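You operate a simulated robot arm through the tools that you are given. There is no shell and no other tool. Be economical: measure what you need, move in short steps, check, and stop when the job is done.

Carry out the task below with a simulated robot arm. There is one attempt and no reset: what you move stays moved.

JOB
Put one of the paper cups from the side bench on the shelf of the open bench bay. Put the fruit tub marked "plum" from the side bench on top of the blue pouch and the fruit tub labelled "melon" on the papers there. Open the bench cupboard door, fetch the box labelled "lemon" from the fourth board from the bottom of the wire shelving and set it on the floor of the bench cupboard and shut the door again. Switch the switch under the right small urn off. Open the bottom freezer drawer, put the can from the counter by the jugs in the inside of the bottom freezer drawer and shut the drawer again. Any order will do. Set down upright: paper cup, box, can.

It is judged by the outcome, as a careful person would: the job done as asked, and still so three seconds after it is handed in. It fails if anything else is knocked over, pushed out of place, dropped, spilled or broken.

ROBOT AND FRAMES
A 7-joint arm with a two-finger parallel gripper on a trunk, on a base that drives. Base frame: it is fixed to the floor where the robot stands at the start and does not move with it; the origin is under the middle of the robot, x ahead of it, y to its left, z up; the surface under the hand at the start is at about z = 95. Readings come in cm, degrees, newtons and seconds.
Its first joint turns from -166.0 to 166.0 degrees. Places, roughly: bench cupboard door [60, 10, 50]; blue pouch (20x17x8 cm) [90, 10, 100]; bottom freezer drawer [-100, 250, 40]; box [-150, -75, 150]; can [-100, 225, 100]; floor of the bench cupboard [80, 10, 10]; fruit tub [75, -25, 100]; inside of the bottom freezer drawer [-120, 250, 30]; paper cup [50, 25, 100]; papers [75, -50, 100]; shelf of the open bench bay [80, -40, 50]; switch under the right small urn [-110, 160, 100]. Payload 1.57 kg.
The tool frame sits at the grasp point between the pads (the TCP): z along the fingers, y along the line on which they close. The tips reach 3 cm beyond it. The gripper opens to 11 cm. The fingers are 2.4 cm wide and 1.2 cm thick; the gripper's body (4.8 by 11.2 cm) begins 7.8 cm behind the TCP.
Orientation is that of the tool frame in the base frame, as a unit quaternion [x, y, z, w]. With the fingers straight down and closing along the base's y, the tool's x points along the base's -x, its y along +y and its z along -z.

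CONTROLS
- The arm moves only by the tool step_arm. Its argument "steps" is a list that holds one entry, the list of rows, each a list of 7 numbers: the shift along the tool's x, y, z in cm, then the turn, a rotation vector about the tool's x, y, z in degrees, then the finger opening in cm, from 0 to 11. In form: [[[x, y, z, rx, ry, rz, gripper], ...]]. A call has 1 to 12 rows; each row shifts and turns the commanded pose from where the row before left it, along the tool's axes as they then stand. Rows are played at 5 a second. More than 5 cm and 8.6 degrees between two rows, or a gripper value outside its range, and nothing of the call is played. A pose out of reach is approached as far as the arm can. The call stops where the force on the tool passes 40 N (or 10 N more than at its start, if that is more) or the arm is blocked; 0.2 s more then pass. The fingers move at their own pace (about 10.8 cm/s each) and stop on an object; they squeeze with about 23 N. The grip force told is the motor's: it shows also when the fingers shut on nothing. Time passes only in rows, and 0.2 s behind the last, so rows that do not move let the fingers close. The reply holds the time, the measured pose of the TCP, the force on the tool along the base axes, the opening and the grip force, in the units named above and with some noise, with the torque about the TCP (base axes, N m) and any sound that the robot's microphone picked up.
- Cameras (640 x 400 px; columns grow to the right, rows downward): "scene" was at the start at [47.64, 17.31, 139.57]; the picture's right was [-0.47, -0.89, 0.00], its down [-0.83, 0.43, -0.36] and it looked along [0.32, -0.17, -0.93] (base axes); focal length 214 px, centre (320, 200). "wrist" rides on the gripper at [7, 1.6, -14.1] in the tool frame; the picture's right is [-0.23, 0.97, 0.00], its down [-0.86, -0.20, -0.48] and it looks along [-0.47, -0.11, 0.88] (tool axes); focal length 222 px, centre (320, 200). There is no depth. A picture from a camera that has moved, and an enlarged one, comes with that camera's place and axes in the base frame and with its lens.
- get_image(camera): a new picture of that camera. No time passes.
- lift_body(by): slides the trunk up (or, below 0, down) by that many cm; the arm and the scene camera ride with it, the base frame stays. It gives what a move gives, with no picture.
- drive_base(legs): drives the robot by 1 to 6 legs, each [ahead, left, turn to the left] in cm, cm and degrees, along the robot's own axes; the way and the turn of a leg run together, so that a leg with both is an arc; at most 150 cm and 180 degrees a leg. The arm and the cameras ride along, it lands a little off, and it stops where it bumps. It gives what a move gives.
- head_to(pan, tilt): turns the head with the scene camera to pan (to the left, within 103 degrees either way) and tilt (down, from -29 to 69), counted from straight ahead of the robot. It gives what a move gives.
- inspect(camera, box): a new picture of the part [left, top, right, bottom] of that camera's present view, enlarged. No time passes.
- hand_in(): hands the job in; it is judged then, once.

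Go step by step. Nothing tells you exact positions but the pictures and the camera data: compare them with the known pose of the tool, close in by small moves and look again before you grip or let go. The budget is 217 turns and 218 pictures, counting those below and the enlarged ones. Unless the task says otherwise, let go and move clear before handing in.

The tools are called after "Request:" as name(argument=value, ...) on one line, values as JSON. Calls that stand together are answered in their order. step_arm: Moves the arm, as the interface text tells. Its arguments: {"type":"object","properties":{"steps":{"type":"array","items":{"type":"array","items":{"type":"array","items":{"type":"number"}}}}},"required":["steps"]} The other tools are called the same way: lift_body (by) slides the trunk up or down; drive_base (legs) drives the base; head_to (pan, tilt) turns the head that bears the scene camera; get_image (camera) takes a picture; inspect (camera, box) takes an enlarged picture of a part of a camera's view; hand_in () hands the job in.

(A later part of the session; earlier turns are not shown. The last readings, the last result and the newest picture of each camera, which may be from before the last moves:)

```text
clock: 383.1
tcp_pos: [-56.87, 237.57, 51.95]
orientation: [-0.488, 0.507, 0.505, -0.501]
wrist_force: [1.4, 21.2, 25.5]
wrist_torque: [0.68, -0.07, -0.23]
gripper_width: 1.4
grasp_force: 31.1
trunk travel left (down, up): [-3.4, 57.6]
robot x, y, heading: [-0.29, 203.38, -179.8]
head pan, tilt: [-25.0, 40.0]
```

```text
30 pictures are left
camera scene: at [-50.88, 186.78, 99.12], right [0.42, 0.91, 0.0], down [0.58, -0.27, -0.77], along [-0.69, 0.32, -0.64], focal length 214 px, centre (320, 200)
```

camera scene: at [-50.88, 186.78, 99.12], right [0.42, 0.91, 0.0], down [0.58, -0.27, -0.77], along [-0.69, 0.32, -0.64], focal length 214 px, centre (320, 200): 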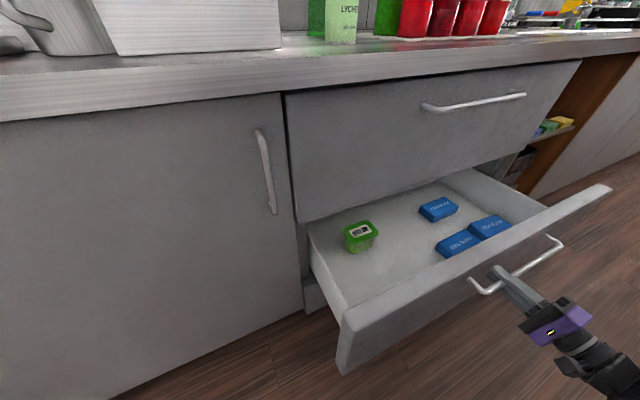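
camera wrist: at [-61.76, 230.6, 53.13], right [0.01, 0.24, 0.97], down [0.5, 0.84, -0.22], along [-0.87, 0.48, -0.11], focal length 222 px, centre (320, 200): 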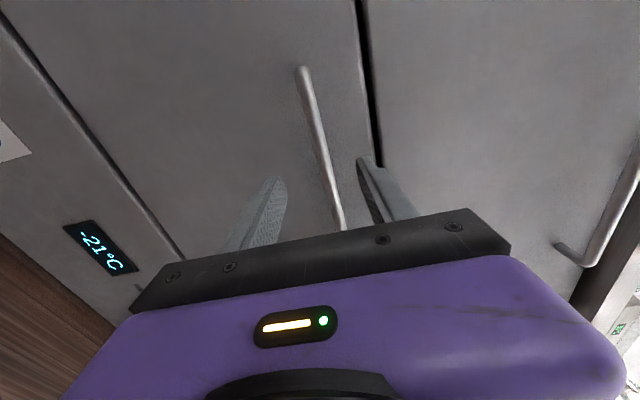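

Drawer is open about 27 cm, with free floor near (-72,236). I release the handle, rise, turn the tool vertical and go for the can.

Request:
step_arm(steps=[[[0, 0, 0, 0, 0, 0, 6], [0, 0, 0, 0, 0, 0, 6], [0, 0, -4, 0, 0, 0, 6], [0, 0, -4, 0, 0, 0, 6], [0, 0, 0, 0, 0, 0, 6]]])

Request:
lift_body(by=40)

Request:
lift_body(by=15)

Request:
step_arm(steps=[[[0, 0, 0, 8.2, 0, 0, 11], [0, 0, 0, 8.2, 0, 0, 11], [0, 0, 0, 8.2, 0, 0, 11], [0, 0, 0, 8.2, 0, 0, 11], [0, 0, 0, 8.2, 0, 0, 11], [0, 0, 0, 8.2, 0, 0, 11], [0, 0, 0, 8.2, 0, 0, 11], [0, 0, 0, 8.2, 0, 0, 11], [0, 0, 0, 8.2, 0, 0, 11], [0, 0, 0, 8.2, 0, 0, 11], [0, 0, 0, 8, 0, 0, 11], [0, 0, 0, 0, 0, 0, 11]]])

Request:
head_to(pan=-25, tilt=45)

Request:
get_image(camera="scene")

```text
clock: 384.3
tcp_pos: [-48.76, 237.37, 51.49]
orientation: [-0.489, 0.508, 0.502, -0.5]
wrist_force: [-0.8, 0.2, 0.4]
wrist_torque: [0.01, -0.03, -0.02]
gripper_width: 5.97
grasp_force: 0.0
trunk travel left (down, up): [-3.4, 57.6]
robot x, y, heading: [-0.26, 203.39, -180.2]
head pan, tilt: [-25.0, 40.0]
```

```text
clock: 388.1
tcp_pos: [-48.82, 237.36, 91.54]
orientation: [-0.49, 0.508, 0.502, -0.5]
wrist_force: [-0.8, 0.5, -0.1]
wrist_torque: [0.0, 0.0, 0.01]
gripper_width: 6.01
grasp_force: 0.0
trunk travel left (down, up): [-43.4, 17.6]
robot x, y, heading: [-0.32, 203.08, -179.9]
head pan, tilt: [-25.0, 40.0]
```

```text
clock: 389.9
tcp_pos: [-48.78, 237.39, 106.43]
orientation: [-0.489, 0.508, 0.503, -0.501]
wrist_force: [-0.4, 0.6, 0.5]
wrist_torque: [-0.01, 0.03, 0.0]
gripper_width: 6.01
grasp_force: 0.0
trunk travel left (down, up): [-58.4, 2.6]
robot x, y, heading: [-0.57, 203.02, -179.9]
head pan, tilt: [-25.0, 40.0]
```

```text
clock: 392.4
tcp_pos: [-48.69, 238.33, 98.58]
orientation: [-0.62, 0.635, 0.325, -0.326]
wrist_force: [0.2, -0.2, 0.0]
wrist_torque: [-0.03, -0.03, 0.02]
gripper_width: 10.97
grasp_force: 0.0
out of reach, approached as far as the arm can: row 4, 5, 6, 7, 8, 9, 10, 11
trunk travel left (down, up): [-58.4, 2.6]
robot x, y, heading: [-0.46, 203.36, -179.7]
head pan, tilt: [-25.0, 40.0]
```

```text
clock: 393.1
tcp_pos: [-48.75, 238.29, 98.59]
orientation: [-0.62, 0.635, 0.326, -0.327]
wrist_force: [0.0, 0.3, 1.0]
wrist_torque: [0.02, 0.0, 0.03]
gripper_width: 10.98
grasp_force: 0.0
trunk travel left (down, up): [-58.4, 2.6]
robot x, y, heading: [-0.62, 203.04, -180.0]
head pan, tilt: [-25.0, 45.0]
```

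```text
29 pictures are left
camera scene: at [-50.59, 186.63, 153.36], right [0.42, 0.91, 0.0], down [0.64, -0.3, -0.71], along [-0.64, 0.3, -0.71], focal length 214 px, centre (320, 200)
```

scene: 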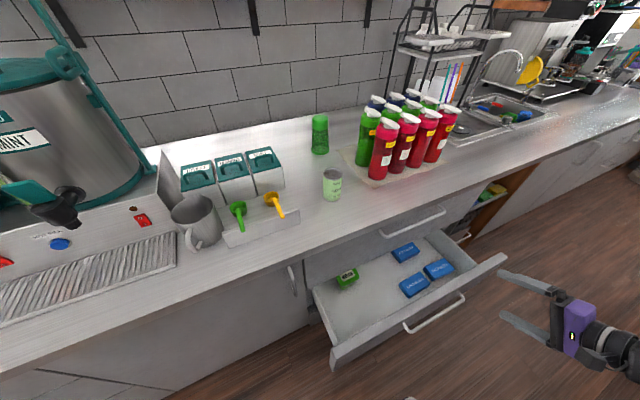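

Request:
step_arm(steps=[[[1.75, 2.68, 1.78, 0, 0, 0, 11], [1.75, 2.68, 1.78, 0, 0, 0, 11], [1.75, 2.68, 1.78, 0, 0, 0, 11], [1.75, 2.68, 1.78, 0, 0, 0, 11], [1.75, 2.68, 1.78, 0, 0, 0, 11], [1.75, 2.68, 1.78, 0, 0, 0, 11], [1.75, 2.68, 1.78, 0, 0, 0, 11], [1.75, 2.68, 1.78, 0, 0, 0, 11], [1.75, 2.68, 1.78, 0, 0, 0, 11], [1.75, 2.68, 1.78, 0, 0, 0, 11], [1.75, 2.68, 1.78, 0, 0, 0, 11], [1.75, 2.68, 1.78, 0, 0, 0, 11]]])

Request:
step_arm(steps=[[[0, 0, 0, 7.8, 0, 0, 11], [0, 0, 0, 7.8, 0, 0, 11], [0, 0, 0, 7.8, 0, 0, 11], [0, 0, 0, 7.8, 0, 0, 11], [0, 0, 0, 7.8, 0, 0, 11], [0, 0, 0, 7.8, 0, 0, 11], [0, 0, 0, 7.8, 0, 0, 11], [0, 0, 0, 0, 0, 0, 11]]])

Request:
get_image(camera="scene")

```text
clock: 395.7
tcp_pos: [-85.61, 218.18, 109.14]
orientation: [-0.623, 0.641, 0.316, -0.318]
wrist_force: [-0.4, -0.1, 0.1]
wrist_torque: [0.0, 0.0, 0.02]
gripper_width: 11.01
grasp_force: 0.0
out of reach, approached as far as the arm can: row 1, 2
trunk travel left (down, up): [-58.4, 2.6]
robot x, y, heading: [-0.76, 203.35, 179.5]
head pan, tilt: [-25.0, 45.0]
```

```text
clock: 397.5
tcp_pos: [-85.62, 218.21, 109.23]
orientation: [-0.7, 0.714, -0.013, 0.003]
wrist_force: [0.2, -0.4, 0.6]
wrist_torque: [-0.03, -0.01, 0.0]
gripper_width: 10.99
grasp_force: 0.1
trunk travel left (down, up): [-58.4, 2.6]
robot x, y, heading: [-0.68, 202.99, -179.8]
head pan, tilt: [-25.0, 45.0]
```

```text
28 pictures are left
camera scene: at [-50.59, 186.62, 153.35], right [0.42, 0.91, 0.0], down [0.64, -0.3, -0.71], along [-0.64, 0.3, -0.71], focal length 214 px, centre (320, 200)
```

scene: 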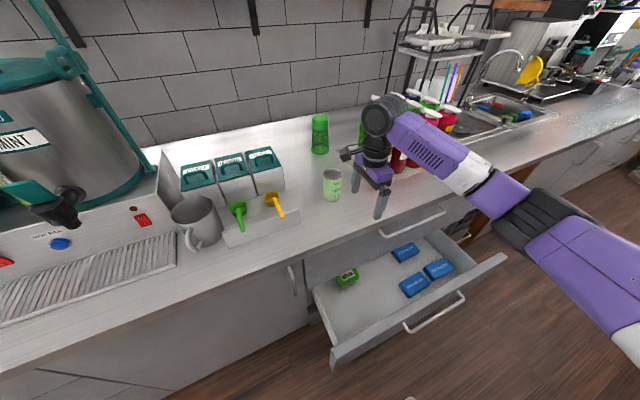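

Request:
step_arm(steps=[[[0, 0, -3, 0, 0, 0, 11], [1.3, 2, 0, 0, 0, 0, 11], [0, 2, 0, 0, 0, 0, 11], [0, 2, 0, 0, 0, 0, 11], [0, 0, 0, 0, 0, 0, 11]]])

Request:
drive_base(legs=[[11.5, 0, 0]])

Request:
get_image(camera="wrist")

```text
clock: 398.7
tcp_pos: [-91.83, 217.07, 111.96]
orientation: [-0.7, 0.714, -0.014, 0.003]
wrist_force: [0.8, 0.6, -0.3]
wrist_torque: [0.0, 0.0, 0.0]
gripper_width: 10.98
grasp_force: 0.1
trunk travel left (down, up): [-58.4, 2.6]
robot x, y, heading: [-0.29, 203.56, -179.9]
head pan, tilt: [-25.0, 45.0]
```

```text
clock: 399.9
tcp_pos: [-103.23, 217.08, 112.04]
orientation: [-0.701, 0.713, -0.013, 0.004]
wrist_force: [-0.1, 0.9, 0.9]
wrist_torque: [0.02, 0.03, 0.02]
gripper_width: 11.0
grasp_force: 0.0
trunk travel left (down, up): [-58.4, 2.6]
robot x, y, heading: [-11.88, 202.93, -180.1]
head pan, tilt: [-25.0, 45.0]
```

```text
27 pictures are left
camera wrist: at [-105.37, 210.28, 126.21], right [-0.97, 0.25, -0.03], down [0.21, 0.86, 0.47], along [0.14, 0.45, -0.88], focal length 222 px, centre (320, 200)
```

wrist: 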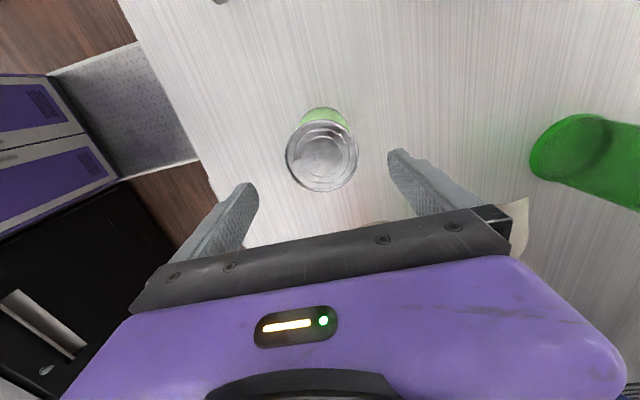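

Request:
step_arm(steps=[[[0.6, 0.2, 2.5, 0, 0, 0, 11], [0, 0, 3, 0, 0, 0, 11], [0, 0, 3, 0, 0, 0, 11], [0, 0, 2.8, 0, 0, 0, 11], [0, 0, 0, 0, 0, 0, 0], [0, 0, 0, 0, 0, 0, 0], [0, 0, 0, 0, 0, 0, 0], [0, 0, -1, 0, 0, 0, 0], [0, 0, -2, 0, 0, 0, 0], [0, 0, -3, 0, 0, 0, 0], [0, 0, -3, 0, 0, 0, 0], [0, 0, 0, 0, 0, 0, 0]]])

Request:
get_image(camera="wrist")

```text
clock: 402.5
tcp_pos: [-103.66, 216.44, 109.67]
orientation: [-0.7, 0.714, -0.013, 0.003]
wrist_force: [0.0, 1.0, -4.7]
wrist_torque: [-0.04, 0.0, 0.01]
gripper_width: 6.69
grasp_force: 23.0
trunk travel left (down, up): [-58.4, 2.6]
robot x, y, heading: [-12.27, 203.3, -180.0]
head pan, tilt: [-25.0, 45.0]
```

```text
26 pictures are left
camera wrist: at [-105.67, 209.69, 123.94], right [-0.97, 0.25, -0.03], down [0.2, 0.86, 0.47], along [0.14, 0.45, -0.88], focal length 222 px, centre (320, 200)
```

wrist: 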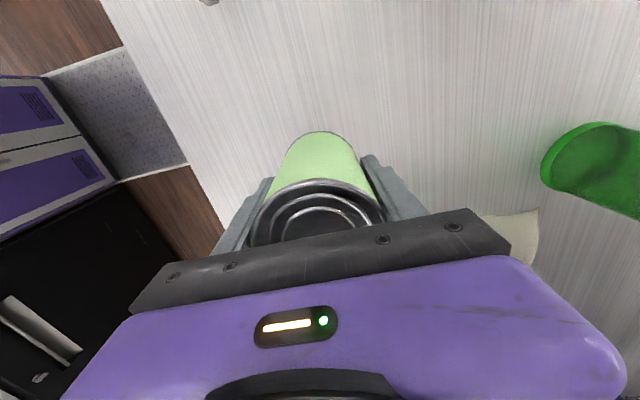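

Can is held. I draw it out over the drawer, then lower.

Request:
drive_base(legs=[[-11, 0, 0]])

Request:
step_arm(steps=[[[0, -3.5, 0, 0, 0, 0, 0], [0, -3.5, 0, 0, 0, 0, 0], [-2, -3, 0, 0, 0, 0, 0], [-3, -2.5, 0, 0, 0, 0, 0], [-3, -2.5, 0, 0, 0, 0, 0], [-3, -2.5, 0, 0, 0, 0, 0], [-3, -2, 0, 0, 0, 0, 0], [-3, -0.5, 0, 0, 0, 0, 0], [-3, 0, 0, 0, 0, 0, 0], [0, 0, 0, 0, 0, 0, 0]]])

Request:
get_image(camera="scene")

```text
clock: 403.7
tcp_pos: [-92.74, 216.51, 109.72]
orientation: [-0.7, 0.714, -0.013, 0.002]
wrist_force: [-0.4, -0.4, -4.5]
wrist_torque: [-0.01, 0.02, 0.0]
gripper_width: 6.69
grasp_force: 23.3
trunk travel left (down, up): [-58.4, 2.6]
robot x, y, heading: [-1.41, 203.48, -179.9]
head pan, tilt: [-25.0, 45.0]
```

```text
clock: 405.9
tcp_pos: [-72.26, 236.1, 109.83]
orientation: [-0.7, 0.714, -0.013, 0.003]
wrist_force: [-0.7, 0.7, -4.6]
wrist_torque: [0.01, 0.03, -0.01]
gripper_width: 6.7
grasp_force: 22.8
trunk travel left (down, up): [-58.4, 2.6]
robot x, y, heading: [-1.62, 203.52, -180.1]
head pan, tilt: [-25.0, 45.0]
```

```text
25 pictures are left
camera scene: at [-51.3, 186.63, 153.35], right [0.42, 0.91, 0.0], down [0.64, -0.3, -0.71], along [-0.64, 0.3, -0.71], focal length 214 px, centre (320, 200)
```

scene: 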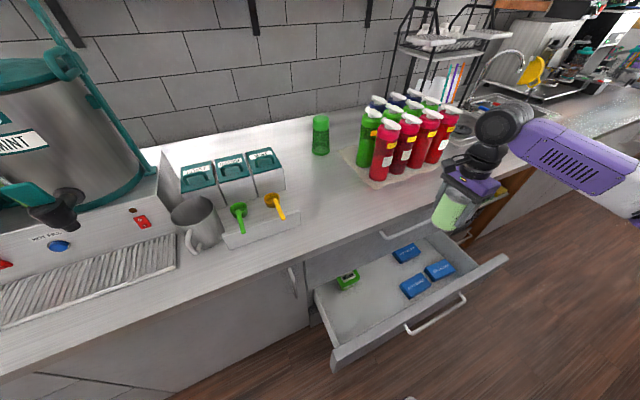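

Request:
step_arm(steps=[[[0, 3.2, 0, 0, 0, 0, 0], [0, 0, 0, 0, 0, 0, 0]]])

Request:
lift_body(by=-28)

Request:
step_arm(steps=[[[0, 0, 3, 0, 0, 0, 0], [0, 0, 3, 0, 0, 0, 0], [0, 0, 3, 0, 0, 0, 0], [0, 0, 3, 0, 0, 0, 0], [0, 0, 3, 0, 0, 0, 0], [0, 0, 0, 0, 0, 0, 0]]])

Request:
get_image(camera="scene")

```text
clock: 406.5
tcp_pos: [-75.39, 236.14, 109.73]
orientation: [-0.7, 0.714, -0.014, 0.002]
wrist_force: [-0.1, 0.2, -4.7]
wrist_torque: [0.03, 0.02, -0.01]
gripper_width: 6.67
grasp_force: 22.9
trunk travel left (down, up): [-58.4, 2.6]
robot x, y, heading: [-1.24, 203.16, -180.1]
head pan, tilt: [-25.0, 45.0]
```

```text
clock: 409.4
tcp_pos: [-75.48, 236.08, 81.79]
orientation: [-0.7, 0.714, -0.012, 0.003]
wrist_force: [0.9, -0.3, -5.5]
wrist_torque: [0.0, 0.01, -0.03]
gripper_width: 6.68
grasp_force: 22.6
trunk travel left (down, up): [-30.4, 30.6]
robot x, y, heading: [-1.01, 203.48, -180.4]
head pan, tilt: [-25.0, 45.0]
```

```text
clock: 410.8
tcp_pos: [-75.09, 235.62, 66.58]
orientation: [-0.7, 0.714, -0.013, 0.002]
wrist_force: [0.2, -0.1, -6.0]
wrist_torque: [0.0, 0.0, -0.02]
gripper_width: 6.68
grasp_force: 23.2
trunk travel left (down, up): [-30.4, 30.6]
robot x, y, heading: [-1.26, 203.14, -180.0]
head pan, tilt: [-25.0, 45.0]
```

```text
24 pictures are left
camera scene: at [-51.3, 186.62, 125.35], right [0.42, 0.91, 0.0], down [0.64, -0.3, -0.71], along [-0.64, 0.3, -0.71], focal length 214 px, centre (320, 200)
```

scene: 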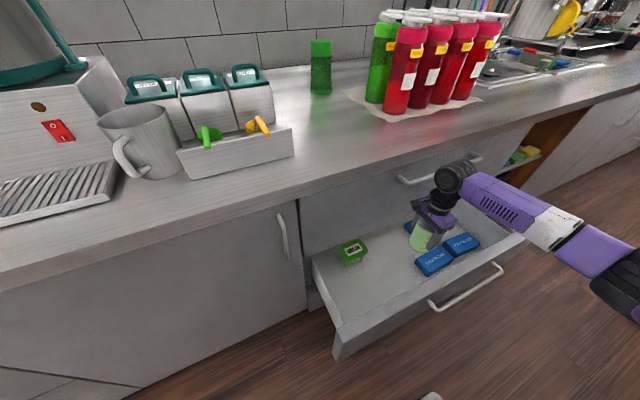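

Request:
lift_body(by=10)

Request:
step_arm(steps=[[[0, 0, 3, 0, 0, 0, 0], [0, 0, 3, 0, 0, 0, 0], [0, 0, 3, 0, 0, 0, 0], [0, 0, 3, 0, 0, 0, 0], [0, 0, 3, 0, 0, 0, 0], [0, 0, 3, 0, 0, 0, 0], [0, 0, 3, 0, 0, 0, 0], [0, 0, 3, 0, 0, 0, 0], [0, 0, 3, 0, 0, 0, 0], [0, 0, 0, 0, 0, 0, 0]]])

Request:
get_image(camera="scene")

```text
clock: 412.1
tcp_pos: [-75.05, 235.73, 76.72]
orientation: [-0.7, 0.714, -0.013, 0.003]
wrist_force: [-0.1, 0.6, -5.9]
wrist_torque: [-0.02, 0.0, 0.0]
gripper_width: 6.72
grasp_force: 23.4
trunk travel left (down, up): [-40.4, 20.6]
robot x, y, heading: [-1.09, 203.03, -180.0]
head pan, tilt: [-25.0, 45.0]
```

```text
clock: 414.3
tcp_pos: [-74.5, 235.1, 49.94]
orientation: [-0.7, 0.714, -0.012, 0.002]
wrist_force: [0.7, 0.6, -4.8]
wrist_torque: [-0.05, 0.03, 0.0]
gripper_width: 6.68
grasp_force: 22.8
trunk travel left (down, up): [-40.4, 20.6]
robot x, y, heading: [-1.41, 203.17, -179.9]
head pan, tilt: [-25.0, 45.0]
```

```text
23 pictures are left
camera scene: at [-51.28, 186.63, 135.36], right [0.42, 0.91, 0.0], down [0.64, -0.3, -0.71], along [-0.64, 0.3, -0.71], focal length 214 px, centre (320, 200)
```

scene: 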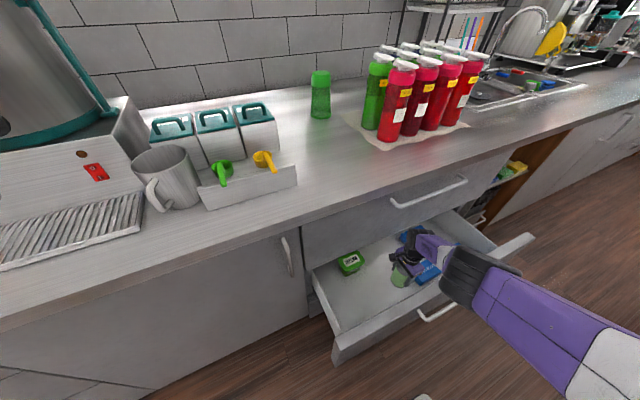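

Request:
step_arm(steps=[[[0, 0, 3, 0, 0, 0, 0], [0, 0, 3, 0, 0, 0, 0], [0, 0, 2, 0, 0, 0, 0], [0, 0, 1, 0, 0, 0, 0], [0, 0, 0, 0, 0, 0, 0]]])

Request:
get_image(camera="wrist")

Request:
inspect(camera="scene", box=[300, 190, 560, 370])

```text
clock: 415.5
tcp_pos: [-73.82, 234.65, 48.81]
orientation: [-0.7, 0.714, -0.013, 0.004]
wrist_force: [0.0, -0.1, -5.5]
wrist_torque: [-0.02, 0.02, -0.02]
gripper_width: 6.67
grasp_force: 22.6
out of reach, approached as far as the arm can: row 1, 2, 3, 4
trunk travel left (down, up): [-40.4, 20.6]
robot x, y, heading: [-0.97, 203.62, -179.7]
head pan, tilt: [-25.0, 45.0]
```

```text
22 pictures are left
camera wrist: at [-75.83, 227.81, 63.19], right [-0.97, 0.25, -0.03], down [0.21, 0.86, 0.47], along [0.14, 0.45, -0.88], focal length 222 px, centre (320, 200)
```

wrist: 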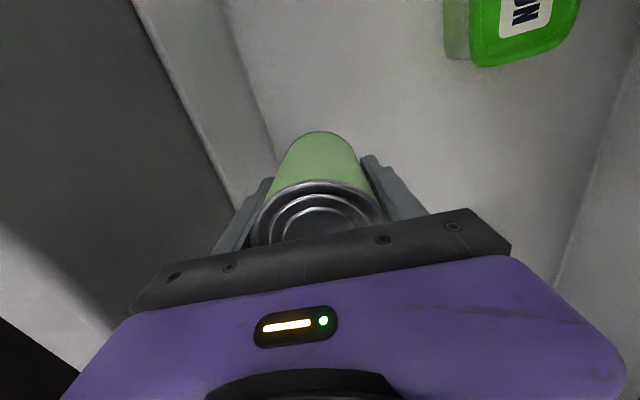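

```text
2.22 times, centred on (430, 280) of scene
camera zoom: at [-51.3, 186.62, 135.35], right [0.42, 0.91, 0.0], down [0.64, -0.3, -0.71], along [-0.64, 0.3, -0.71], focal length 477 px, centre (76, 22)
```

zoom: 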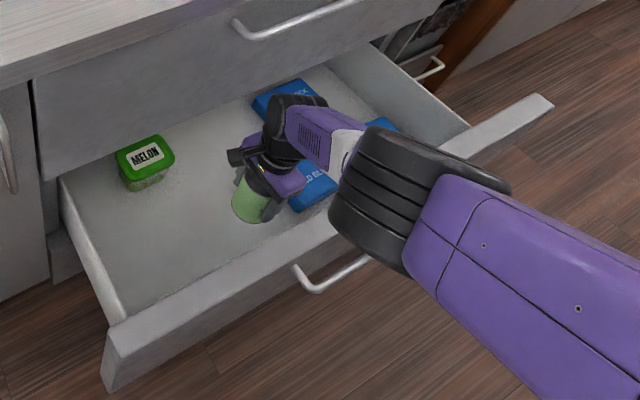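

Request:
lift_body(by=-8)

Request:
step_arm(steps=[[[0, 0.8, 0, 0, 0, 0, 0], [0, 0, 0, 0, 0, 0, 0]]])

Request:
get_image(camera="wrist")

```text
clock: 416.6
tcp_pos: [-73.73, 234.63, 40.99]
orientation: [-0.701, 0.713, -0.014, 0.004]
wrist_force: [0.3, -0.8, -4.2]
wrist_torque: [-0.05, -0.02, -0.01]
gripper_width: 6.68
grasp_force: 22.4
trunk travel left (down, up): [-32.4, 28.6]
robot x, y, heading: [-0.95, 203.26, -180.0]
head pan, tilt: [-25.0, 45.0]
```

```text
clock: 417.2
tcp_pos: [-73.95, 234.19, 40.99]
orientation: [-0.701, 0.714, -0.013, 0.002]
wrist_force: [0.0, 0.2, -4.4]
wrist_torque: [0.01, 0.0, 0.0]
gripper_width: 6.68
grasp_force: 22.9
out of reach, approached as far as the arm can: row 1
trunk travel left (down, up): [-32.4, 28.6]
robot x, y, heading: [-1.28, 203.45, -180.3]
head pan, tilt: [-25.0, 45.0]
```

```text
20 pictures are left
camera wrist: at [-76.14, 227.45, 55.18], right [-0.97, 0.25, -0.03], down [0.21, 0.86, 0.47], along [0.14, 0.45, -0.88], focal length 222 px, centre (320, 200)
```

wrist: 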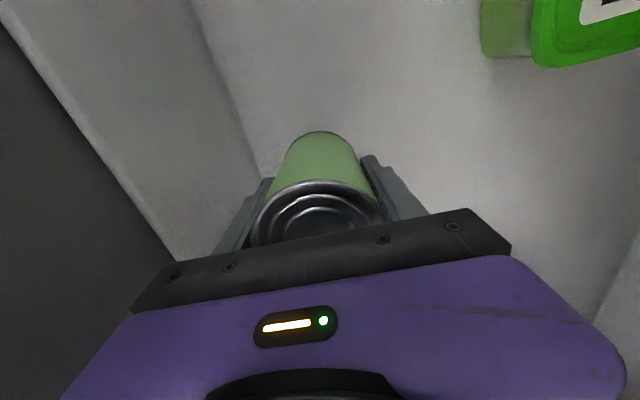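

Request:
lift_body(by=-4)

Request:
lift_body(by=-2)

Request:
get_image(camera="wrist")

```text
clock: 418.1
tcp_pos: [-74.07, 234.24, 36.96]
orientation: [-0.7, 0.714, -0.014, 0.003]
wrist_force: [0.5, 0.1, -4.9]
wrist_torque: [0.0, 0.02, -0.02]
gripper_width: 6.7
grasp_force: 22.9
trunk travel left (down, up): [-28.4, 32.6]
robot x, y, heading: [-1.28, 203.08, -179.8]
head pan, tilt: [-25.0, 45.0]
```

```text
clock: 418.8
tcp_pos: [-74.09, 234.31, 34.87]
orientation: [-0.7, 0.714, -0.013, 0.003]
wrist_force: [-0.1, 0.0, -5.8]
wrist_torque: [0.01, 0.02, 0.0]
gripper_width: 6.67
grasp_force: 23.2
trunk travel left (down, up): [-26.4, 34.6]
robot x, y, heading: [-1.14, 203.55, -179.9]
head pan, tilt: [-25.0, 45.0]
```

```text
19 pictures are left
camera wrist: at [-76.14, 227.44, 49.18], right [-0.97, 0.25, -0.03], down [0.21, 0.86, 0.47], along [0.14, 0.45, -0.88], focal length 222 px, centre (320, 200)
```

wrist: 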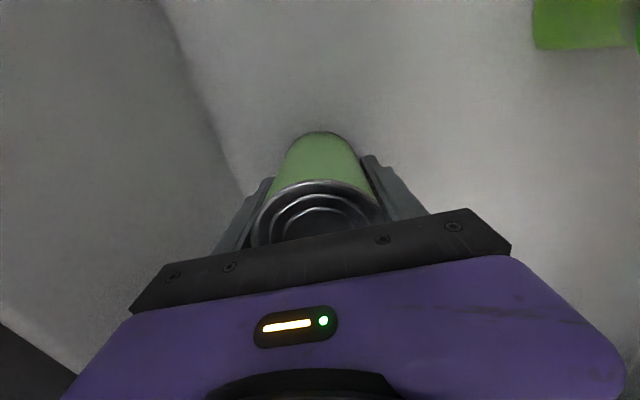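

Request:
lift_body(by=-2)

Request:
lift_body(by=-1)

Request:
lift_body(by=-0.6)

Request:
lift_body(by=-0.5)

```text
clock: 419.4
tcp_pos: [-74.13, 234.42, 33.01]
orientation: [-0.7, 0.714, -0.012, 0.004]
wrist_force: [-1.1, 3.8, 20.4]
wrist_torque: [0.18, 0.86, -0.11]
gripper_width: 6.66
grasp_force: 22.7
trunk travel left (down, up): [-24.4, 36.6]
robot x, y, heading: [-1.46, 203.07, -180.2]
head pan, tilt: [-25.0, 45.0]
```

```text
clock: 419.9
tcp_pos: [-74.33, 234.26, 32.48]
orientation: [-0.7, 0.714, -0.012, 0.002]
wrist_force: [-2.7, -2.6, 9.9]
wrist_torque: [0.01, 0.55, 0.1]
gripper_width: 6.7
grasp_force: 22.4
trunk travel left (down, up): [-23.7, 37.3]
robot x, y, heading: [-1.36, 203.06, -179.9]
head pan, tilt: [-25.0, 45.0]
stopped: the force on the tool passed its limit at 66 N (the readings are from after the stop); the commanded pose is now the measured one
```

```text
clock: 420.2
tcp_pos: [-74.63, 234.33, 32.43]
orientation: [-0.701, 0.713, -0.012, 0.002]
wrist_force: [-1.2, -3.2, 10.4]
wrist_torque: [0.09, 0.56, 0.13]
gripper_width: 6.65
grasp_force: 23.0
trunk travel left (down, up): [-23.5, 37.5]
robot x, y, heading: [-0.98, 203.34, -179.8]
head pan, tilt: [-25.0, 45.0]
stopped: the force on the tool passed its limit at 46 N (the readings are from after the stop); the commanded pose is now the measured one
```

```text
clock: 420.6
tcp_pos: [-74.82, 234.32, 32.39]
orientation: [-0.701, 0.713, -0.011, 0.0]
wrist_force: [-2.1, -3.4, 10.6]
wrist_torque: [0.17, 0.56, 0.11]
gripper_width: 6.64
grasp_force: 23.3
trunk travel left (down, up): [-23.3, 37.7]
robot x, y, heading: [-1.46, 203.21, -180.1]
head pan, tilt: [-25.0, 45.0]
stopped: the force on the tool passed its limit at 47 N (the readings are from after the stop); the commanded pose is now the measured one
```

Can is on the drawer floor. I ease off, open, and rise.

Request:
lift_body(by=0.5)

Request:
step_arm(steps=[[[0, 0, 0, 0, 0, 0, 8], [0, 0, 0, 0, 0, 0, 10], [0, 0, 0, 0, 0, 0, 10]]])

Request:
lift_body(by=14)

Request:
get_image(camera="wrist")

```text
clock: 421.1
tcp_pos: [-74.66, 234.26, 32.78]
orientation: [-0.7, 0.714, -0.013, 0.002]
wrist_force: [-0.4, -0.4, -5.7]
wrist_torque: [-0.04, -0.01, 0.0]
gripper_width: 6.67
grasp_force: 23.2
trunk travel left (down, up): [-23.8, 37.2]
robot x, y, heading: [-1.18, 203.19, -179.9]
head pan, tilt: [-25.0, 45.0]
```

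```text
clock: 421.9
tcp_pos: [-74.56, 234.44, 32.8]
orientation: [-0.701, 0.713, -0.013, 0.0]
wrist_force: [-0.4, -0.9, 0.2]
wrist_torque: [0.01, 0.0, 0.01]
gripper_width: 10.01
grasp_force: 0.1
trunk travel left (down, up): [-23.8, 37.2]
robot x, y, heading: [-1.55, 203.41, -179.7]
head pan, tilt: [-25.0, 45.0]
```

```text
clock: 423.6
tcp_pos: [-74.64, 234.39, 46.81]
orientation: [-0.701, 0.713, -0.012, 0.001]
wrist_force: [0.0, -0.4, -0.3]
wrist_torque: [-0.02, -0.02, -0.01]
gripper_width: 9.97
grasp_force: 0.0
trunk travel left (down, up): [-37.8, 23.2]
robot x, y, heading: [-1.04, 203.55, -180.1]
head pan, tilt: [-25.0, 45.0]
```

```text
18 pictures are left
camera wrist: at [-76.66, 227.57, 61.1], right [-0.97, 0.24, -0.02], down [0.21, 0.86, 0.47], along [0.13, 0.45, -0.88], focal length 222 px, centre (320, 200)
```

wrist: 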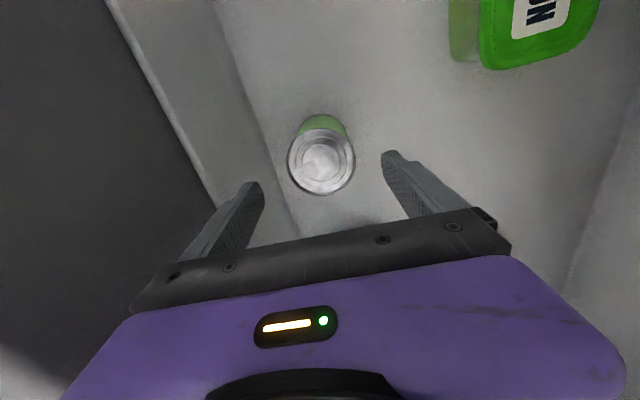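

The can stands upright in the drawer. I rise, level the tool again and come round to the drawer front.

Request:
lift_body(by=23)

Request:
step_arm(steps=[[[0, 0, -3.5, 0, 0, 0, 0], [0, 0, -3.5, 0, 0, 0, 0], [0, 0, -3.5, 0, 0, 0, 0], [0, 0, -3.5, 0, 0, 0, 0], [0, 0, -3.5, 0, 0, 0, 0], [0, 0, -3.5, 0, 0, 0, 0], [0, 0, -3.5, 0, 0, 0, 0], [0, 0, -3.5, 0, 0, 0, 0], [0, 0, -3.5, 0, 0, 0, 0], [0, 0, 0, 0, 0, 0, 0]]])

Request:
step_arm(steps=[[[0, 0, 0, -8.2, 0, 0, 0], [0, 0, 0, -8.2, 0, 0, 0], [0, 0, 0, -8.2, 0, 0, 0], [0, 0, 0, -8.2, 0, 0, 0], [0, 0, 0, -8.2, 0, 0, 0], [0, 0, 0, -8.2, 0, 0, 0], [0, 0, 0, -8.2, 0, 0, 0], [0, 0, 0, -8.2, 0, 0, 0], [0, 0, 0, -8.2, 0, 0, 0], [0, 0, 0, -8.2, 0, 0, 0], [0, 0, 0, -8, 0, 0, 0]]])

Request:
get_image(camera="scene")

```text
clock: 426.0
tcp_pos: [-74.58, 234.38, 69.89]
orientation: [-0.701, 0.713, -0.011, 0.0]
wrist_force: [0.5, 0.0, 0.1]
wrist_torque: [-0.01, -0.01, -0.01]
gripper_width: 9.98
grasp_force: 0.0
trunk travel left (down, up): [-60.8, 0.2]
robot x, y, heading: [-1.33, 203.19, -179.8]
head pan, tilt: [-25.0, 45.0]
```

```text
clock: 426.9
tcp_pos: [-77.21, 236.84, 75.07]
orientation: [-0.701, 0.713, -0.022, 0.007]
wrist_force: [0.1, 0.0, -0.6]
wrist_torque: [0.01, 0.0, -0.01]
gripper_width: 0.0
grasp_force: 20.9
out of reach, approached as far as the arm can: row 1, 2, 3, 4
trunk travel left (down, up): [-60.8, 0.2]
robot x, y, heading: [-1.15, 203.42, -180.1]
head pan, tilt: [-25.0, 45.0]
stopped in row 4: the force on the tool passed its limit at 58 N (the readings are from after the stop); the commanded pose is now the measured one
```

```text
clock: 429.4
tcp_pos: [-82.34, 237.23, 82.13]
orientation: [-0.51, 0.538, 0.474, -0.475]
wrist_force: [-5.0, 3.1, -13.0]
wrist_torque: [0.07, -0.18, -0.06]
gripper_width: 0.0
grasp_force: 21.0
out of reach, approached as far as the arm can: row 1, 2, 3, 4, 6, 7, 8, 9, 10, 11
trunk travel left (down, up): [-60.8, 0.2]
robot x, y, heading: [-1.08, 202.81, -180.1]
head pan, tilt: [-25.0, 45.0]
stopped in row 11: the force on the tool passed its limit at 55 N (the readings are from after the stop); the commanded pose is now the measured one
```

```text
17 pictures are left
camera scene: at [-51.32, 186.62, 155.68], right [0.42, 0.91, 0.0], down [0.64, -0.3, -0.71], along [-0.64, 0.3, -0.71], focal length 214 px, centre (320, 200)
```

scene: 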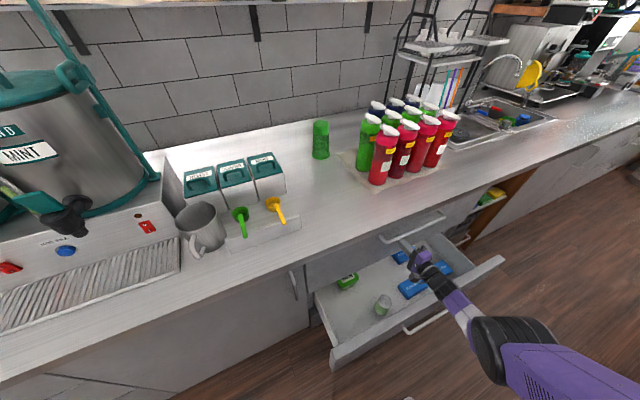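

Request:
step_arm(steps=[[[0, 0, -1.5, 0, 0, 0, 0], [0, 0, -3, 0, 0, 0, 0], [0, 0, -3, 0, 0, 0, 0], [0, 0, -3, 0, 0, 0, 0], [0, 0, -3, 0, 0, 0, 0], [0, 0, -3, 0, 0, 0, 0], [0, 0, -3, 0, 0, 0, 0], [0, 0, -3, 0, 0, 0, 0], [0, 0, -3, 0, 0, 0, 0], [0, 0, -3, 0, 0, 0, 0], [0, 0, 0, 0, 0, 0, 0]]])

Request:
get_image(camera="scene")

```text
clock: 430.1
tcp_pos: [-76.16, 237.11, 82.09]
orientation: [-0.511, 0.544, 0.47, -0.471]
wrist_force: [-0.2, 3.5, -14.4]
wrist_torque: [0.13, -0.1, -0.04]
gripper_width: 0.0
grasp_force: 21.3
trunk travel left (down, up): [-60.8, 0.2]
robot x, y, heading: [-1.47, 203.37, -179.8]
head pan, tilt: [-25.0, 45.0]
stopped in row 3: the force on the tool passed its limit at 42 N (the readings are from after the stop); the commanded pose is now the measured one
```

```text
16 pictures are left
camera scene: at [-51.32, 186.66, 155.73], right [0.42, 0.91, 0.0], down [0.64, -0.3, -0.71], along [-0.64, 0.3, -0.71], focal length 214 px, centre (320, 200)
```

scene: 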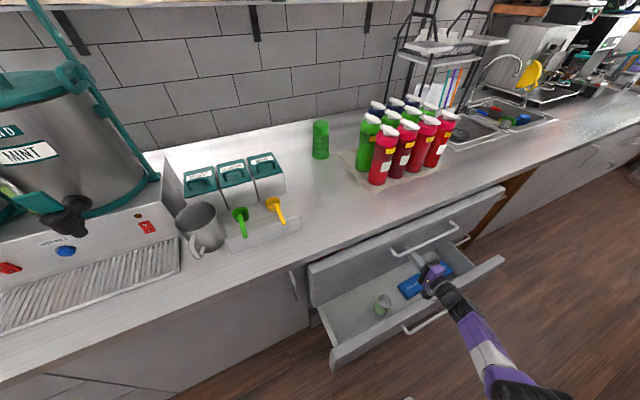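

The hand has hooked the top drawer's handle and pulled it out a few cm. I look closely before unhooking.

Request:
inspect(camera="scene", box=[360, 200, 520, 320])

Request:
get_image(camera="wrist")

```text
3.33 times, centred on (440, 260) of scene
camera zoom: at [-51.32, 186.66, 155.73], right [0.42, 0.91, 0.0], down [0.64, -0.3, -0.71], along [-0.64, 0.3, -0.71], focal length 715 px, centre (-80, 0)
```

zoom: 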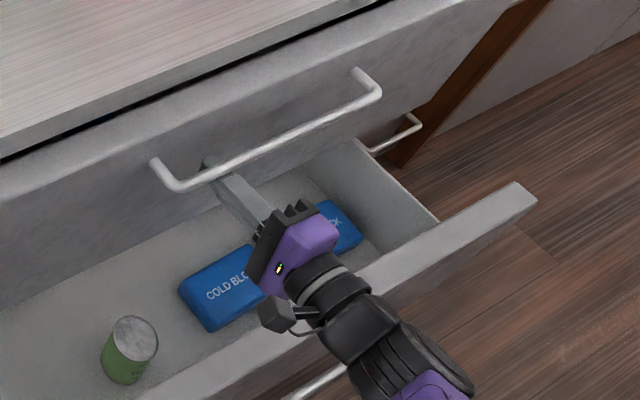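

```text
14 pictures are left
camera wrist: at [-62.54, 229.71, 85.59], right [-0.1, 0.26, 0.96], down [0.53, 0.83, -0.17], along [-0.84, 0.49, -0.22], focal length 222 px, centre (320, 200)
```

wrist: 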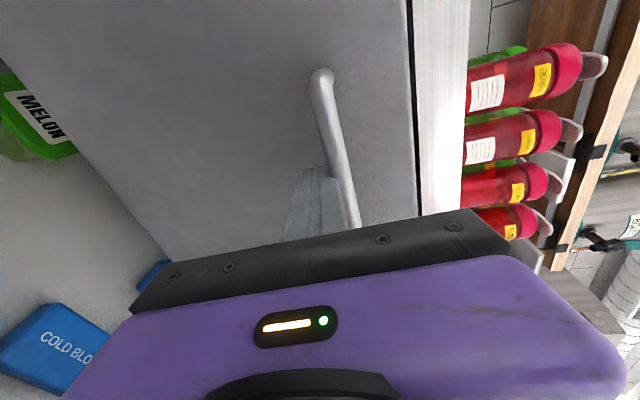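

Request:
step_arm(steps=[[[0, -1, 0.3, 0, 0, 0, 0], [0, -1.5, 0, 0, 0, 0, 0], [0, -2, 0, 0, 0, 0, 0], [0, -2, 0, 0, 0, 0, 0], [0, 0, 0, 0, 0, 0, 0]]])

Request:
step_arm(steps=[[[0, 0, 1.5, 0, 0, 0, 0], [0, 0, 1.5, 0, 0, 0, 0], [0, 0, 1.5, 0, 0, 0, 0], [0, 0, 1.5, 0, 0, 0, 0], [0, 0, 1.5, 0, 0, 0, 0], [0, 0, 1.5, 0, 0, 0, 0], [0, 0, 0, 0, 0, 0, 0]]])

Request:
get_image(camera="scene")

```text
clock: 431.3
tcp_pos: [-76.51, 236.68, 79.56]
orientation: [-0.51, 0.542, 0.471, -0.473]
wrist_force: [0.4, -0.1, -1.1]
wrist_torque: [-0.01, 0.02, -0.03]
gripper_width: 0.0
grasp_force: 21.5
out of reach, approached as far as the arm can: row 3, 4
trunk travel left (down, up): [-60.8, 0.2]
robot x, y, heading: [-1.22, 203.35, -180.0]
head pan, tilt: [-25.0, 45.0]
```

```text
clock: 432.9
tcp_pos: [-82.13, 235.83, 81.04]
orientation: [-0.511, 0.541, 0.472, -0.472]
wrist_force: [-0.5, 0.3, 0.0]
wrist_torque: [0.01, 0.0, 0.02]
gripper_width: 0.01
grasp_force: 21.4
out of reach, approached as far as the arm can: row 1, 2, 3, 4, 5, 6
trunk travel left (down, up): [-60.8, 0.2]
robot x, y, heading: [-1.03, 203.02, -180.0]
head pan, tilt: [-25.0, 45.0]
```

```text
13 pictures are left
camera scene: at [-51.24, 186.6, 155.72], right [0.42, 0.91, 0.0], down [0.64, -0.3, -0.71], along [-0.64, 0.3, -0.71], focal length 214 px, centre (320, 200)
```

scene: 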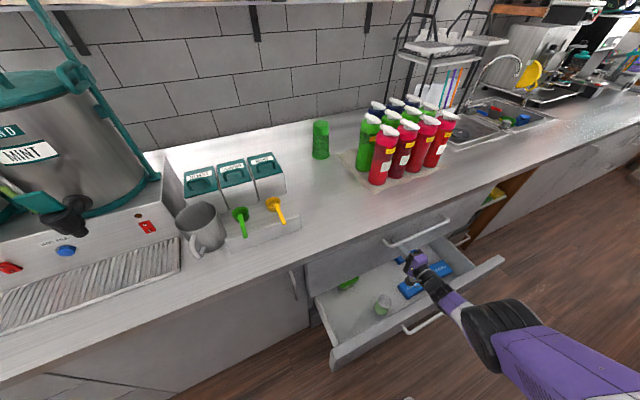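

Request:
lift_body(by=-5)

Request:
step_arm(steps=[[[0, 0, -1, 0, 0, 0, 0], [0, 0, -2, 0, 0, 0, 0], [0, 0, -3, 0, 0, 0, 0], [0, 0, -3, 0, 0, 0, 0], [0, 0, -3, 0, 0, 0, 0], [0, 0, -3, 0, 0, 0, 0], [0, 0, -3, 0, 0, 0, 0], [0, 0, -3, 0, 0, 0, 0], [0, 0, 0, 0, 0, 0, 0]]])

Request:
get_image(camera="scene")

```text
clock: 433.8
tcp_pos: [-82.17, 235.68, 75.98]
orientation: [-0.511, 0.542, 0.472, -0.473]
wrist_force: [-0.5, 0.0, 0.2]
wrist_torque: [0.0, 0.02, 0.04]
gripper_width: 0.03
grasp_force: 21.3
trunk travel left (down, up): [-55.8, 5.2]
robot x, y, heading: [-1.08, 203.11, -179.8]
head pan, tilt: [-25.0, 45.0]
```

```text
clock: 435.8
tcp_pos: [-62.72, 238.09, 72.53]
orientation: [-0.51, 0.541, 0.472, -0.474]
wrist_force: [0.1, 0.8, 0.7]
wrist_torque: [0.02, 0.02, -0.02]
gripper_width: 0.03
grasp_force: 21.3
out of reach, approached as far as the arm can: row 2, 3, 4, 5, 6, 7, 8
trunk travel left (down, up): [-55.8, 5.2]
robot x, y, heading: [-1.2, 203.24, -180.1]
head pan, tilt: [-25.0, 45.0]
```

```text
12 pictures are left
camera scene: at [-51.25, 186.6, 150.71], right [0.42, 0.91, 0.0], down [0.64, -0.3, -0.71], along [-0.64, 0.3, -0.71], focal length 214 px, centre (320, 200)
```

scene: 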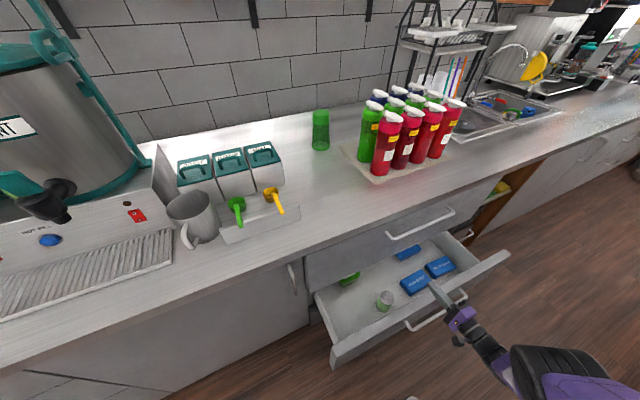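

Request:
step_arm(steps=[[[0, 0.3, 3, 0, 0, 0, 0], [0, 0.3, 3, 0, 0, 0, 0], [0, 0.3, 3, 0, 0, 0, 0], [0, 0.3, 3, 0, 0, 0, 0], [0, 0.3, 3, 0, 0, 0, 0], [0, 0.3, 3, 0, 0, 0, 0], [0, 0.1, 1, 0, 0, 0, 0], [0, 0.1, 1, 0, 0, 0, 0], [0, 0.1, 1, 0, 0, 0, 0], [0, 0.1, 1, 0, 0, 0, 0], [0, 0.1, 1, 0, 0, 0, 0]]])

Request:
get_image(camera="scene")

```text
clock: 438.2
tcp_pos: [-82.41, 236.52, 76.44]
orientation: [-0.511, 0.542, 0.471, -0.473]
wrist_force: [1.1, 0.3, 0.1]
wrist_torque: [0.02, 0.04, 0.03]
gripper_width: 0.0
grasp_force: 21.5
out of reach, approached as far as the arm can: row 2, 3, 4, 5, 6, 9, 10
trunk travel left (down, up): [-55.8, 5.2]
robot x, y, heading: [-1.04, 203.08, -180.0]
head pan, tilt: [-25.0, 45.0]
```

```text
11 pictures are left
camera scene: at [-51.24, 186.6, 150.72], right [0.42, 0.91, 0.0], down [0.64, -0.3, -0.71], along [-0.64, 0.3, -0.71], focal length 214 px, centre (320, 200)
```

scene: 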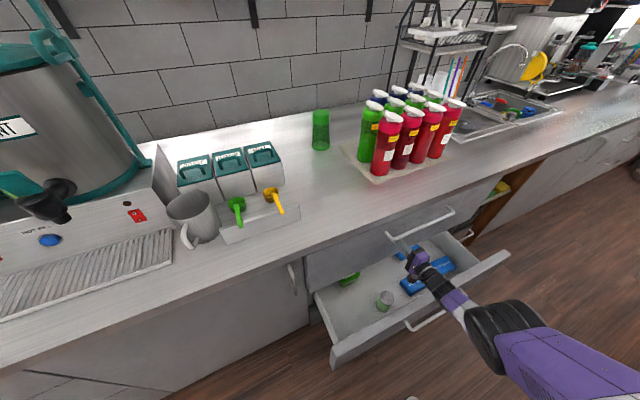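

Request:
drive_base(legs=[[2, 0, 0]])

Request:
drive_base(legs=[[1.5, 0, 0]])

Request:
drive_base(legs=[[1.5, 0, 0]])

Request:
get_image(camera="scene")

```text
clock: 439.0
tcp_pos: [-84.4, 236.77, 76.63]
orientation: [-0.51, 0.542, 0.471, -0.473]
wrist_force: [0.1, -0.5, 0.8]
wrist_torque: [0.03, -0.01, -0.01]
gripper_width: 0.0
grasp_force: 21.1
trunk travel left (down, up): [-55.8, 5.2]
robot x, y, heading: [-3.32, 203.04, -180.1]
head pan, tilt: [-25.0, 45.0]
```

```text
clock: 439.8
tcp_pos: [-84.91, 236.72, 76.55]
orientation: [-0.508, 0.541, 0.473, -0.475]
wrist_force: [7.0, -3.3, 4.8]
wrist_torque: [-0.03, 0.2, 0.13]
gripper_width: 0.02
grasp_force: 20.8
trunk travel left (down, up): [-55.8, 5.2]
robot x, y, heading: [-3.9, 203.38, -180.1]
head pan, tilt: [-25.0, 45.0]
stopped in leg 1: the force on the tool passed its limit at 66 N (the readings are from after the stop); the commanded pose is now the measured one
```

```text
clock: 440.6
tcp_pos: [-84.85, 236.8, 76.41]
orientation: [-0.505, 0.542, 0.473, -0.477]
wrist_force: [12.4, -4.4, 8.9]
wrist_torque: [-0.08, 0.43, 0.24]
gripper_width: 0.01
grasp_force: 20.8
trunk travel left (down, up): [-55.8, 5.2]
robot x, y, heading: [-4.56, 203.19, 180.1]
head pan, tilt: [-25.0, 45.0]
stopped in leg 1: the force on the tool passed its limit at 65 N (the readings are from after the stop); the commanded pose is now the measured one
```

```text
10 pictures are left
camera scene: at [-54.4, 186.58, 150.73], right [0.42, 0.91, 0.0], down [0.64, -0.3, -0.71], along [-0.64, 0.3, -0.71], focal length 214 px, centre (320, 200)
```

scene: 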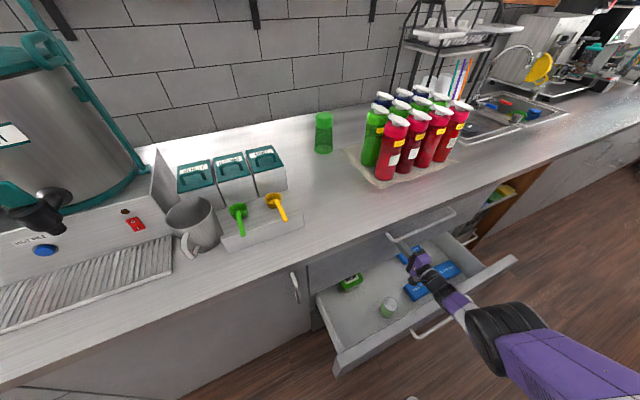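

Request:
drive_base(legs=[[-4, 0, 0]])

Request:
step_arm(steps=[[[0, 0, -3, 0, 0, 0, 0], [0, 0, -3, 0, 0, 0, 0], [0, 0, -3, 0, 0, 0, 0], [0, 1, -3, 0, 0, 0, 0], [0, 3.5, -1, 0, 0, 0, 0], [0, 3.5, -1, 0, 0, 0, 0], [0, 3.5, -1, 0, 0, 0, 0], [0, 3.5, 0, 0, 0, 0, 0], [0, 3.5, 0, 0, 0, 0, 0], [0, 3.5, 0, 0, 0, 0, 0], [0, 3.5, 0, 0, 0, 0, 0]]])

Request:
step_arm(steps=[[[0, 0, -3, 0, 0, 0, 0], [0, 0, -3, 0, 0, 0, 0], [0, 0, -3, 0, 0, 0, 0], [0, 0, -3, 0, 0, 0, 0], [0, 0, -3, 0, 0, 0, 0], [0, 0, 0, 0, 0, 0, 0]]])

```text
clock: 441.4
tcp_pos: [-81.12, 236.65, 76.44]
orientation: [-0.506, 0.543, 0.472, -0.476]
wrist_force: [-0.5, 0.0, -0.5]
wrist_torque: [0.02, 0.0, 0.0]
gripper_width: 0.0
grasp_force: 21.3
trunk travel left (down, up): [-55.8, 5.2]
robot x, y, heading: [-0.53, 203.27, -179.9]
head pan, tilt: [-25.0, 45.0]
```

```text
clock: 443.8
tcp_pos: [-74.08, 248.57, 82.43]
orientation: [-0.506, 0.542, 0.471, -0.477]
wrist_force: [0.1, 0.2, 0.1]
wrist_torque: [-0.04, -0.02, -0.01]
gripper_width: 0.01
grasp_force: 21.1
out of reach, approached as far as the arm can: row 1, 2, 3, 4, 5, 6, 7, 8, 9, 10, 11
trunk travel left (down, up): [-55.8, 5.2]
robot x, y, heading: [-0.39, 203.5, -180.0]
head pan, tilt: [-25.0, 45.0]
```

```text
clock: 445.2
tcp_pos: [-59.77, 250.63, 81.08]
orientation: [-0.506, 0.542, 0.471, -0.478]
wrist_force: [0.5, 0.0, 0.2]
wrist_torque: [-0.01, 0.01, 0.0]
gripper_width: 0.0
grasp_force: 21.3
out of reach, approached as far as the arm can: row 1, 2, 3, 4, 5
trunk travel left (down, up): [-55.8, 5.2]
robot x, y, heading: [-0.65, 203.18, -179.8]
head pan, tilt: [-25.0, 45.0]
```

Request:
drive_base(legs=[[-12, 0, 0]])

Request:
lift_body(by=-37)

Request:
get_image(camera="scene")

```text
clock: 446.5
tcp_pos: [-47.74, 250.75, 81.12]
orientation: [-0.506, 0.541, 0.472, -0.478]
wrist_force: [0.5, -0.2, 0.8]
wrist_torque: [0.02, -0.03, -0.01]
gripper_width: 0.0
grasp_force: 21.2
trunk travel left (down, up): [-55.8, 5.2]
robot x, y, heading: [11.77, 203.36, -180.0]
head pan, tilt: [-25.0, 45.0]
```

```text
clock: 450.1
tcp_pos: [-47.8, 250.68, 44.09]
orientation: [-0.505, 0.542, 0.473, -0.478]
wrist_force: [-0.4, -0.3, 0.4]
wrist_torque: [-0.01, -0.01, 0.0]
gripper_width: 0.02
grasp_force: 21.9
trunk travel left (down, up): [-18.8, 42.2]
robot x, y, heading: [11.44, 203.26, -180.1]
head pan, tilt: [-25.0, 45.0]
```

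```text
9 pictures are left
camera scene: at [-38.53, 186.57, 113.72], right [0.42, 0.91, 0.0], down [0.64, -0.3, -0.71], along [-0.64, 0.3, -0.71], focal length 214 px, centre (320, 200)
```

scene: 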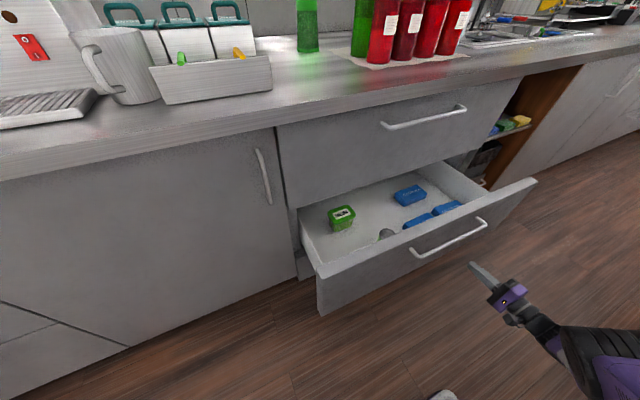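

Request:
drive_base(legs=[[6, 0, 0], [5, 0, 0], [5, 0, 0], [5, 0, 0], [5, 0, 0], [4, 0, 0]])

Request:
get_image(camera="scene")

```text
clock: 453.6
tcp_pos: [-77.75, 250.64, 44.21]
orientation: [-0.505, 0.541, 0.473, -0.478]
wrist_force: [-0.8, 0.2, 0.8]
wrist_torque: [0.04, -0.02, 0.03]
gripper_width: 0.03
grasp_force: 21.2
trunk travel left (down, up): [-18.8, 42.2]
robot x, y, heading: [-18.2, 203.09, -180.1]
head pan, tilt: [-25.0, 45.0]
```

```text
8 pictures are left
camera scene: at [-68.46, 186.55, 113.71], right [0.42, 0.91, 0.0], down [0.64, -0.3, -0.71], along [-0.64, 0.3, -0.71], focal length 214 px, centre (320, 200)
```

scene: 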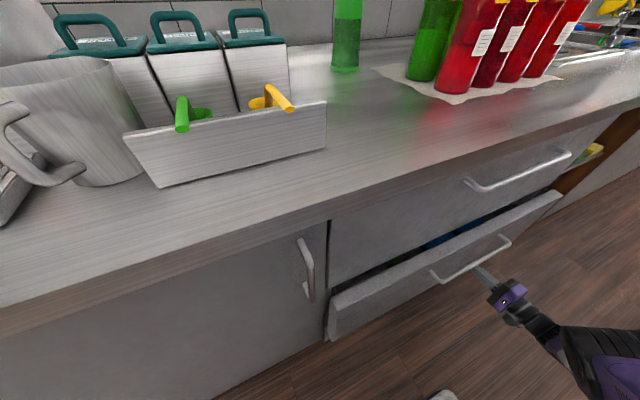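

Request:
drive_base(legs=[[3, 0, 0], [2, 0, 0], [1.5, 0, 0]])

Request:
drive_base(legs=[[1.5, 0, 0]])

Request:
get_image(camera="scene")

```text
clock: 455.2
tcp_pos: [-84.35, 250.72, 44.01]
orientation: [-0.505, 0.542, 0.472, -0.478]
wrist_force: [0.3, 0.1, 0.2]
wrist_torque: [0.0, -0.01, 0.0]
gripper_width: 0.0
grasp_force: 20.8
trunk travel left (down, up): [-18.8, 42.2]
robot x, y, heading: [-24.79, 203.54, -179.6]
head pan, tilt: [-25.0, 45.0]
```

```text
clock: 456.0
tcp_pos: [-84.79, 250.76, 44.05]
orientation: [-0.503, 0.543, 0.472, -0.478]
wrist_force: [0.6, -0.2, -0.4]
wrist_torque: [-0.01, 0.01, 0.02]
gripper_width: 0.0
grasp_force: 21.5
trunk travel left (down, up): [-18.8, 42.2]
robot x, y, heading: [-25.91, 203.21, -179.9]
head pan, tilt: [-25.0, 45.0]
stopped in leg 1: the force on the tool passed its limit at 57 N (the readings are from after the stop); the commanded pose is now the measured one
```

```text
7 pictures are left
camera scene: at [-76.08, 186.53, 113.7], right [0.42, 0.91, 0.0], down [0.64, -0.3, -0.71], along [-0.64, 0.3, -0.71], focal length 214 px, centre (320, 200)
```

scene: 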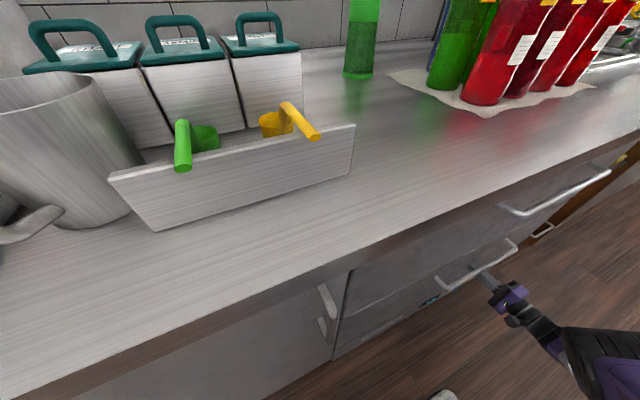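

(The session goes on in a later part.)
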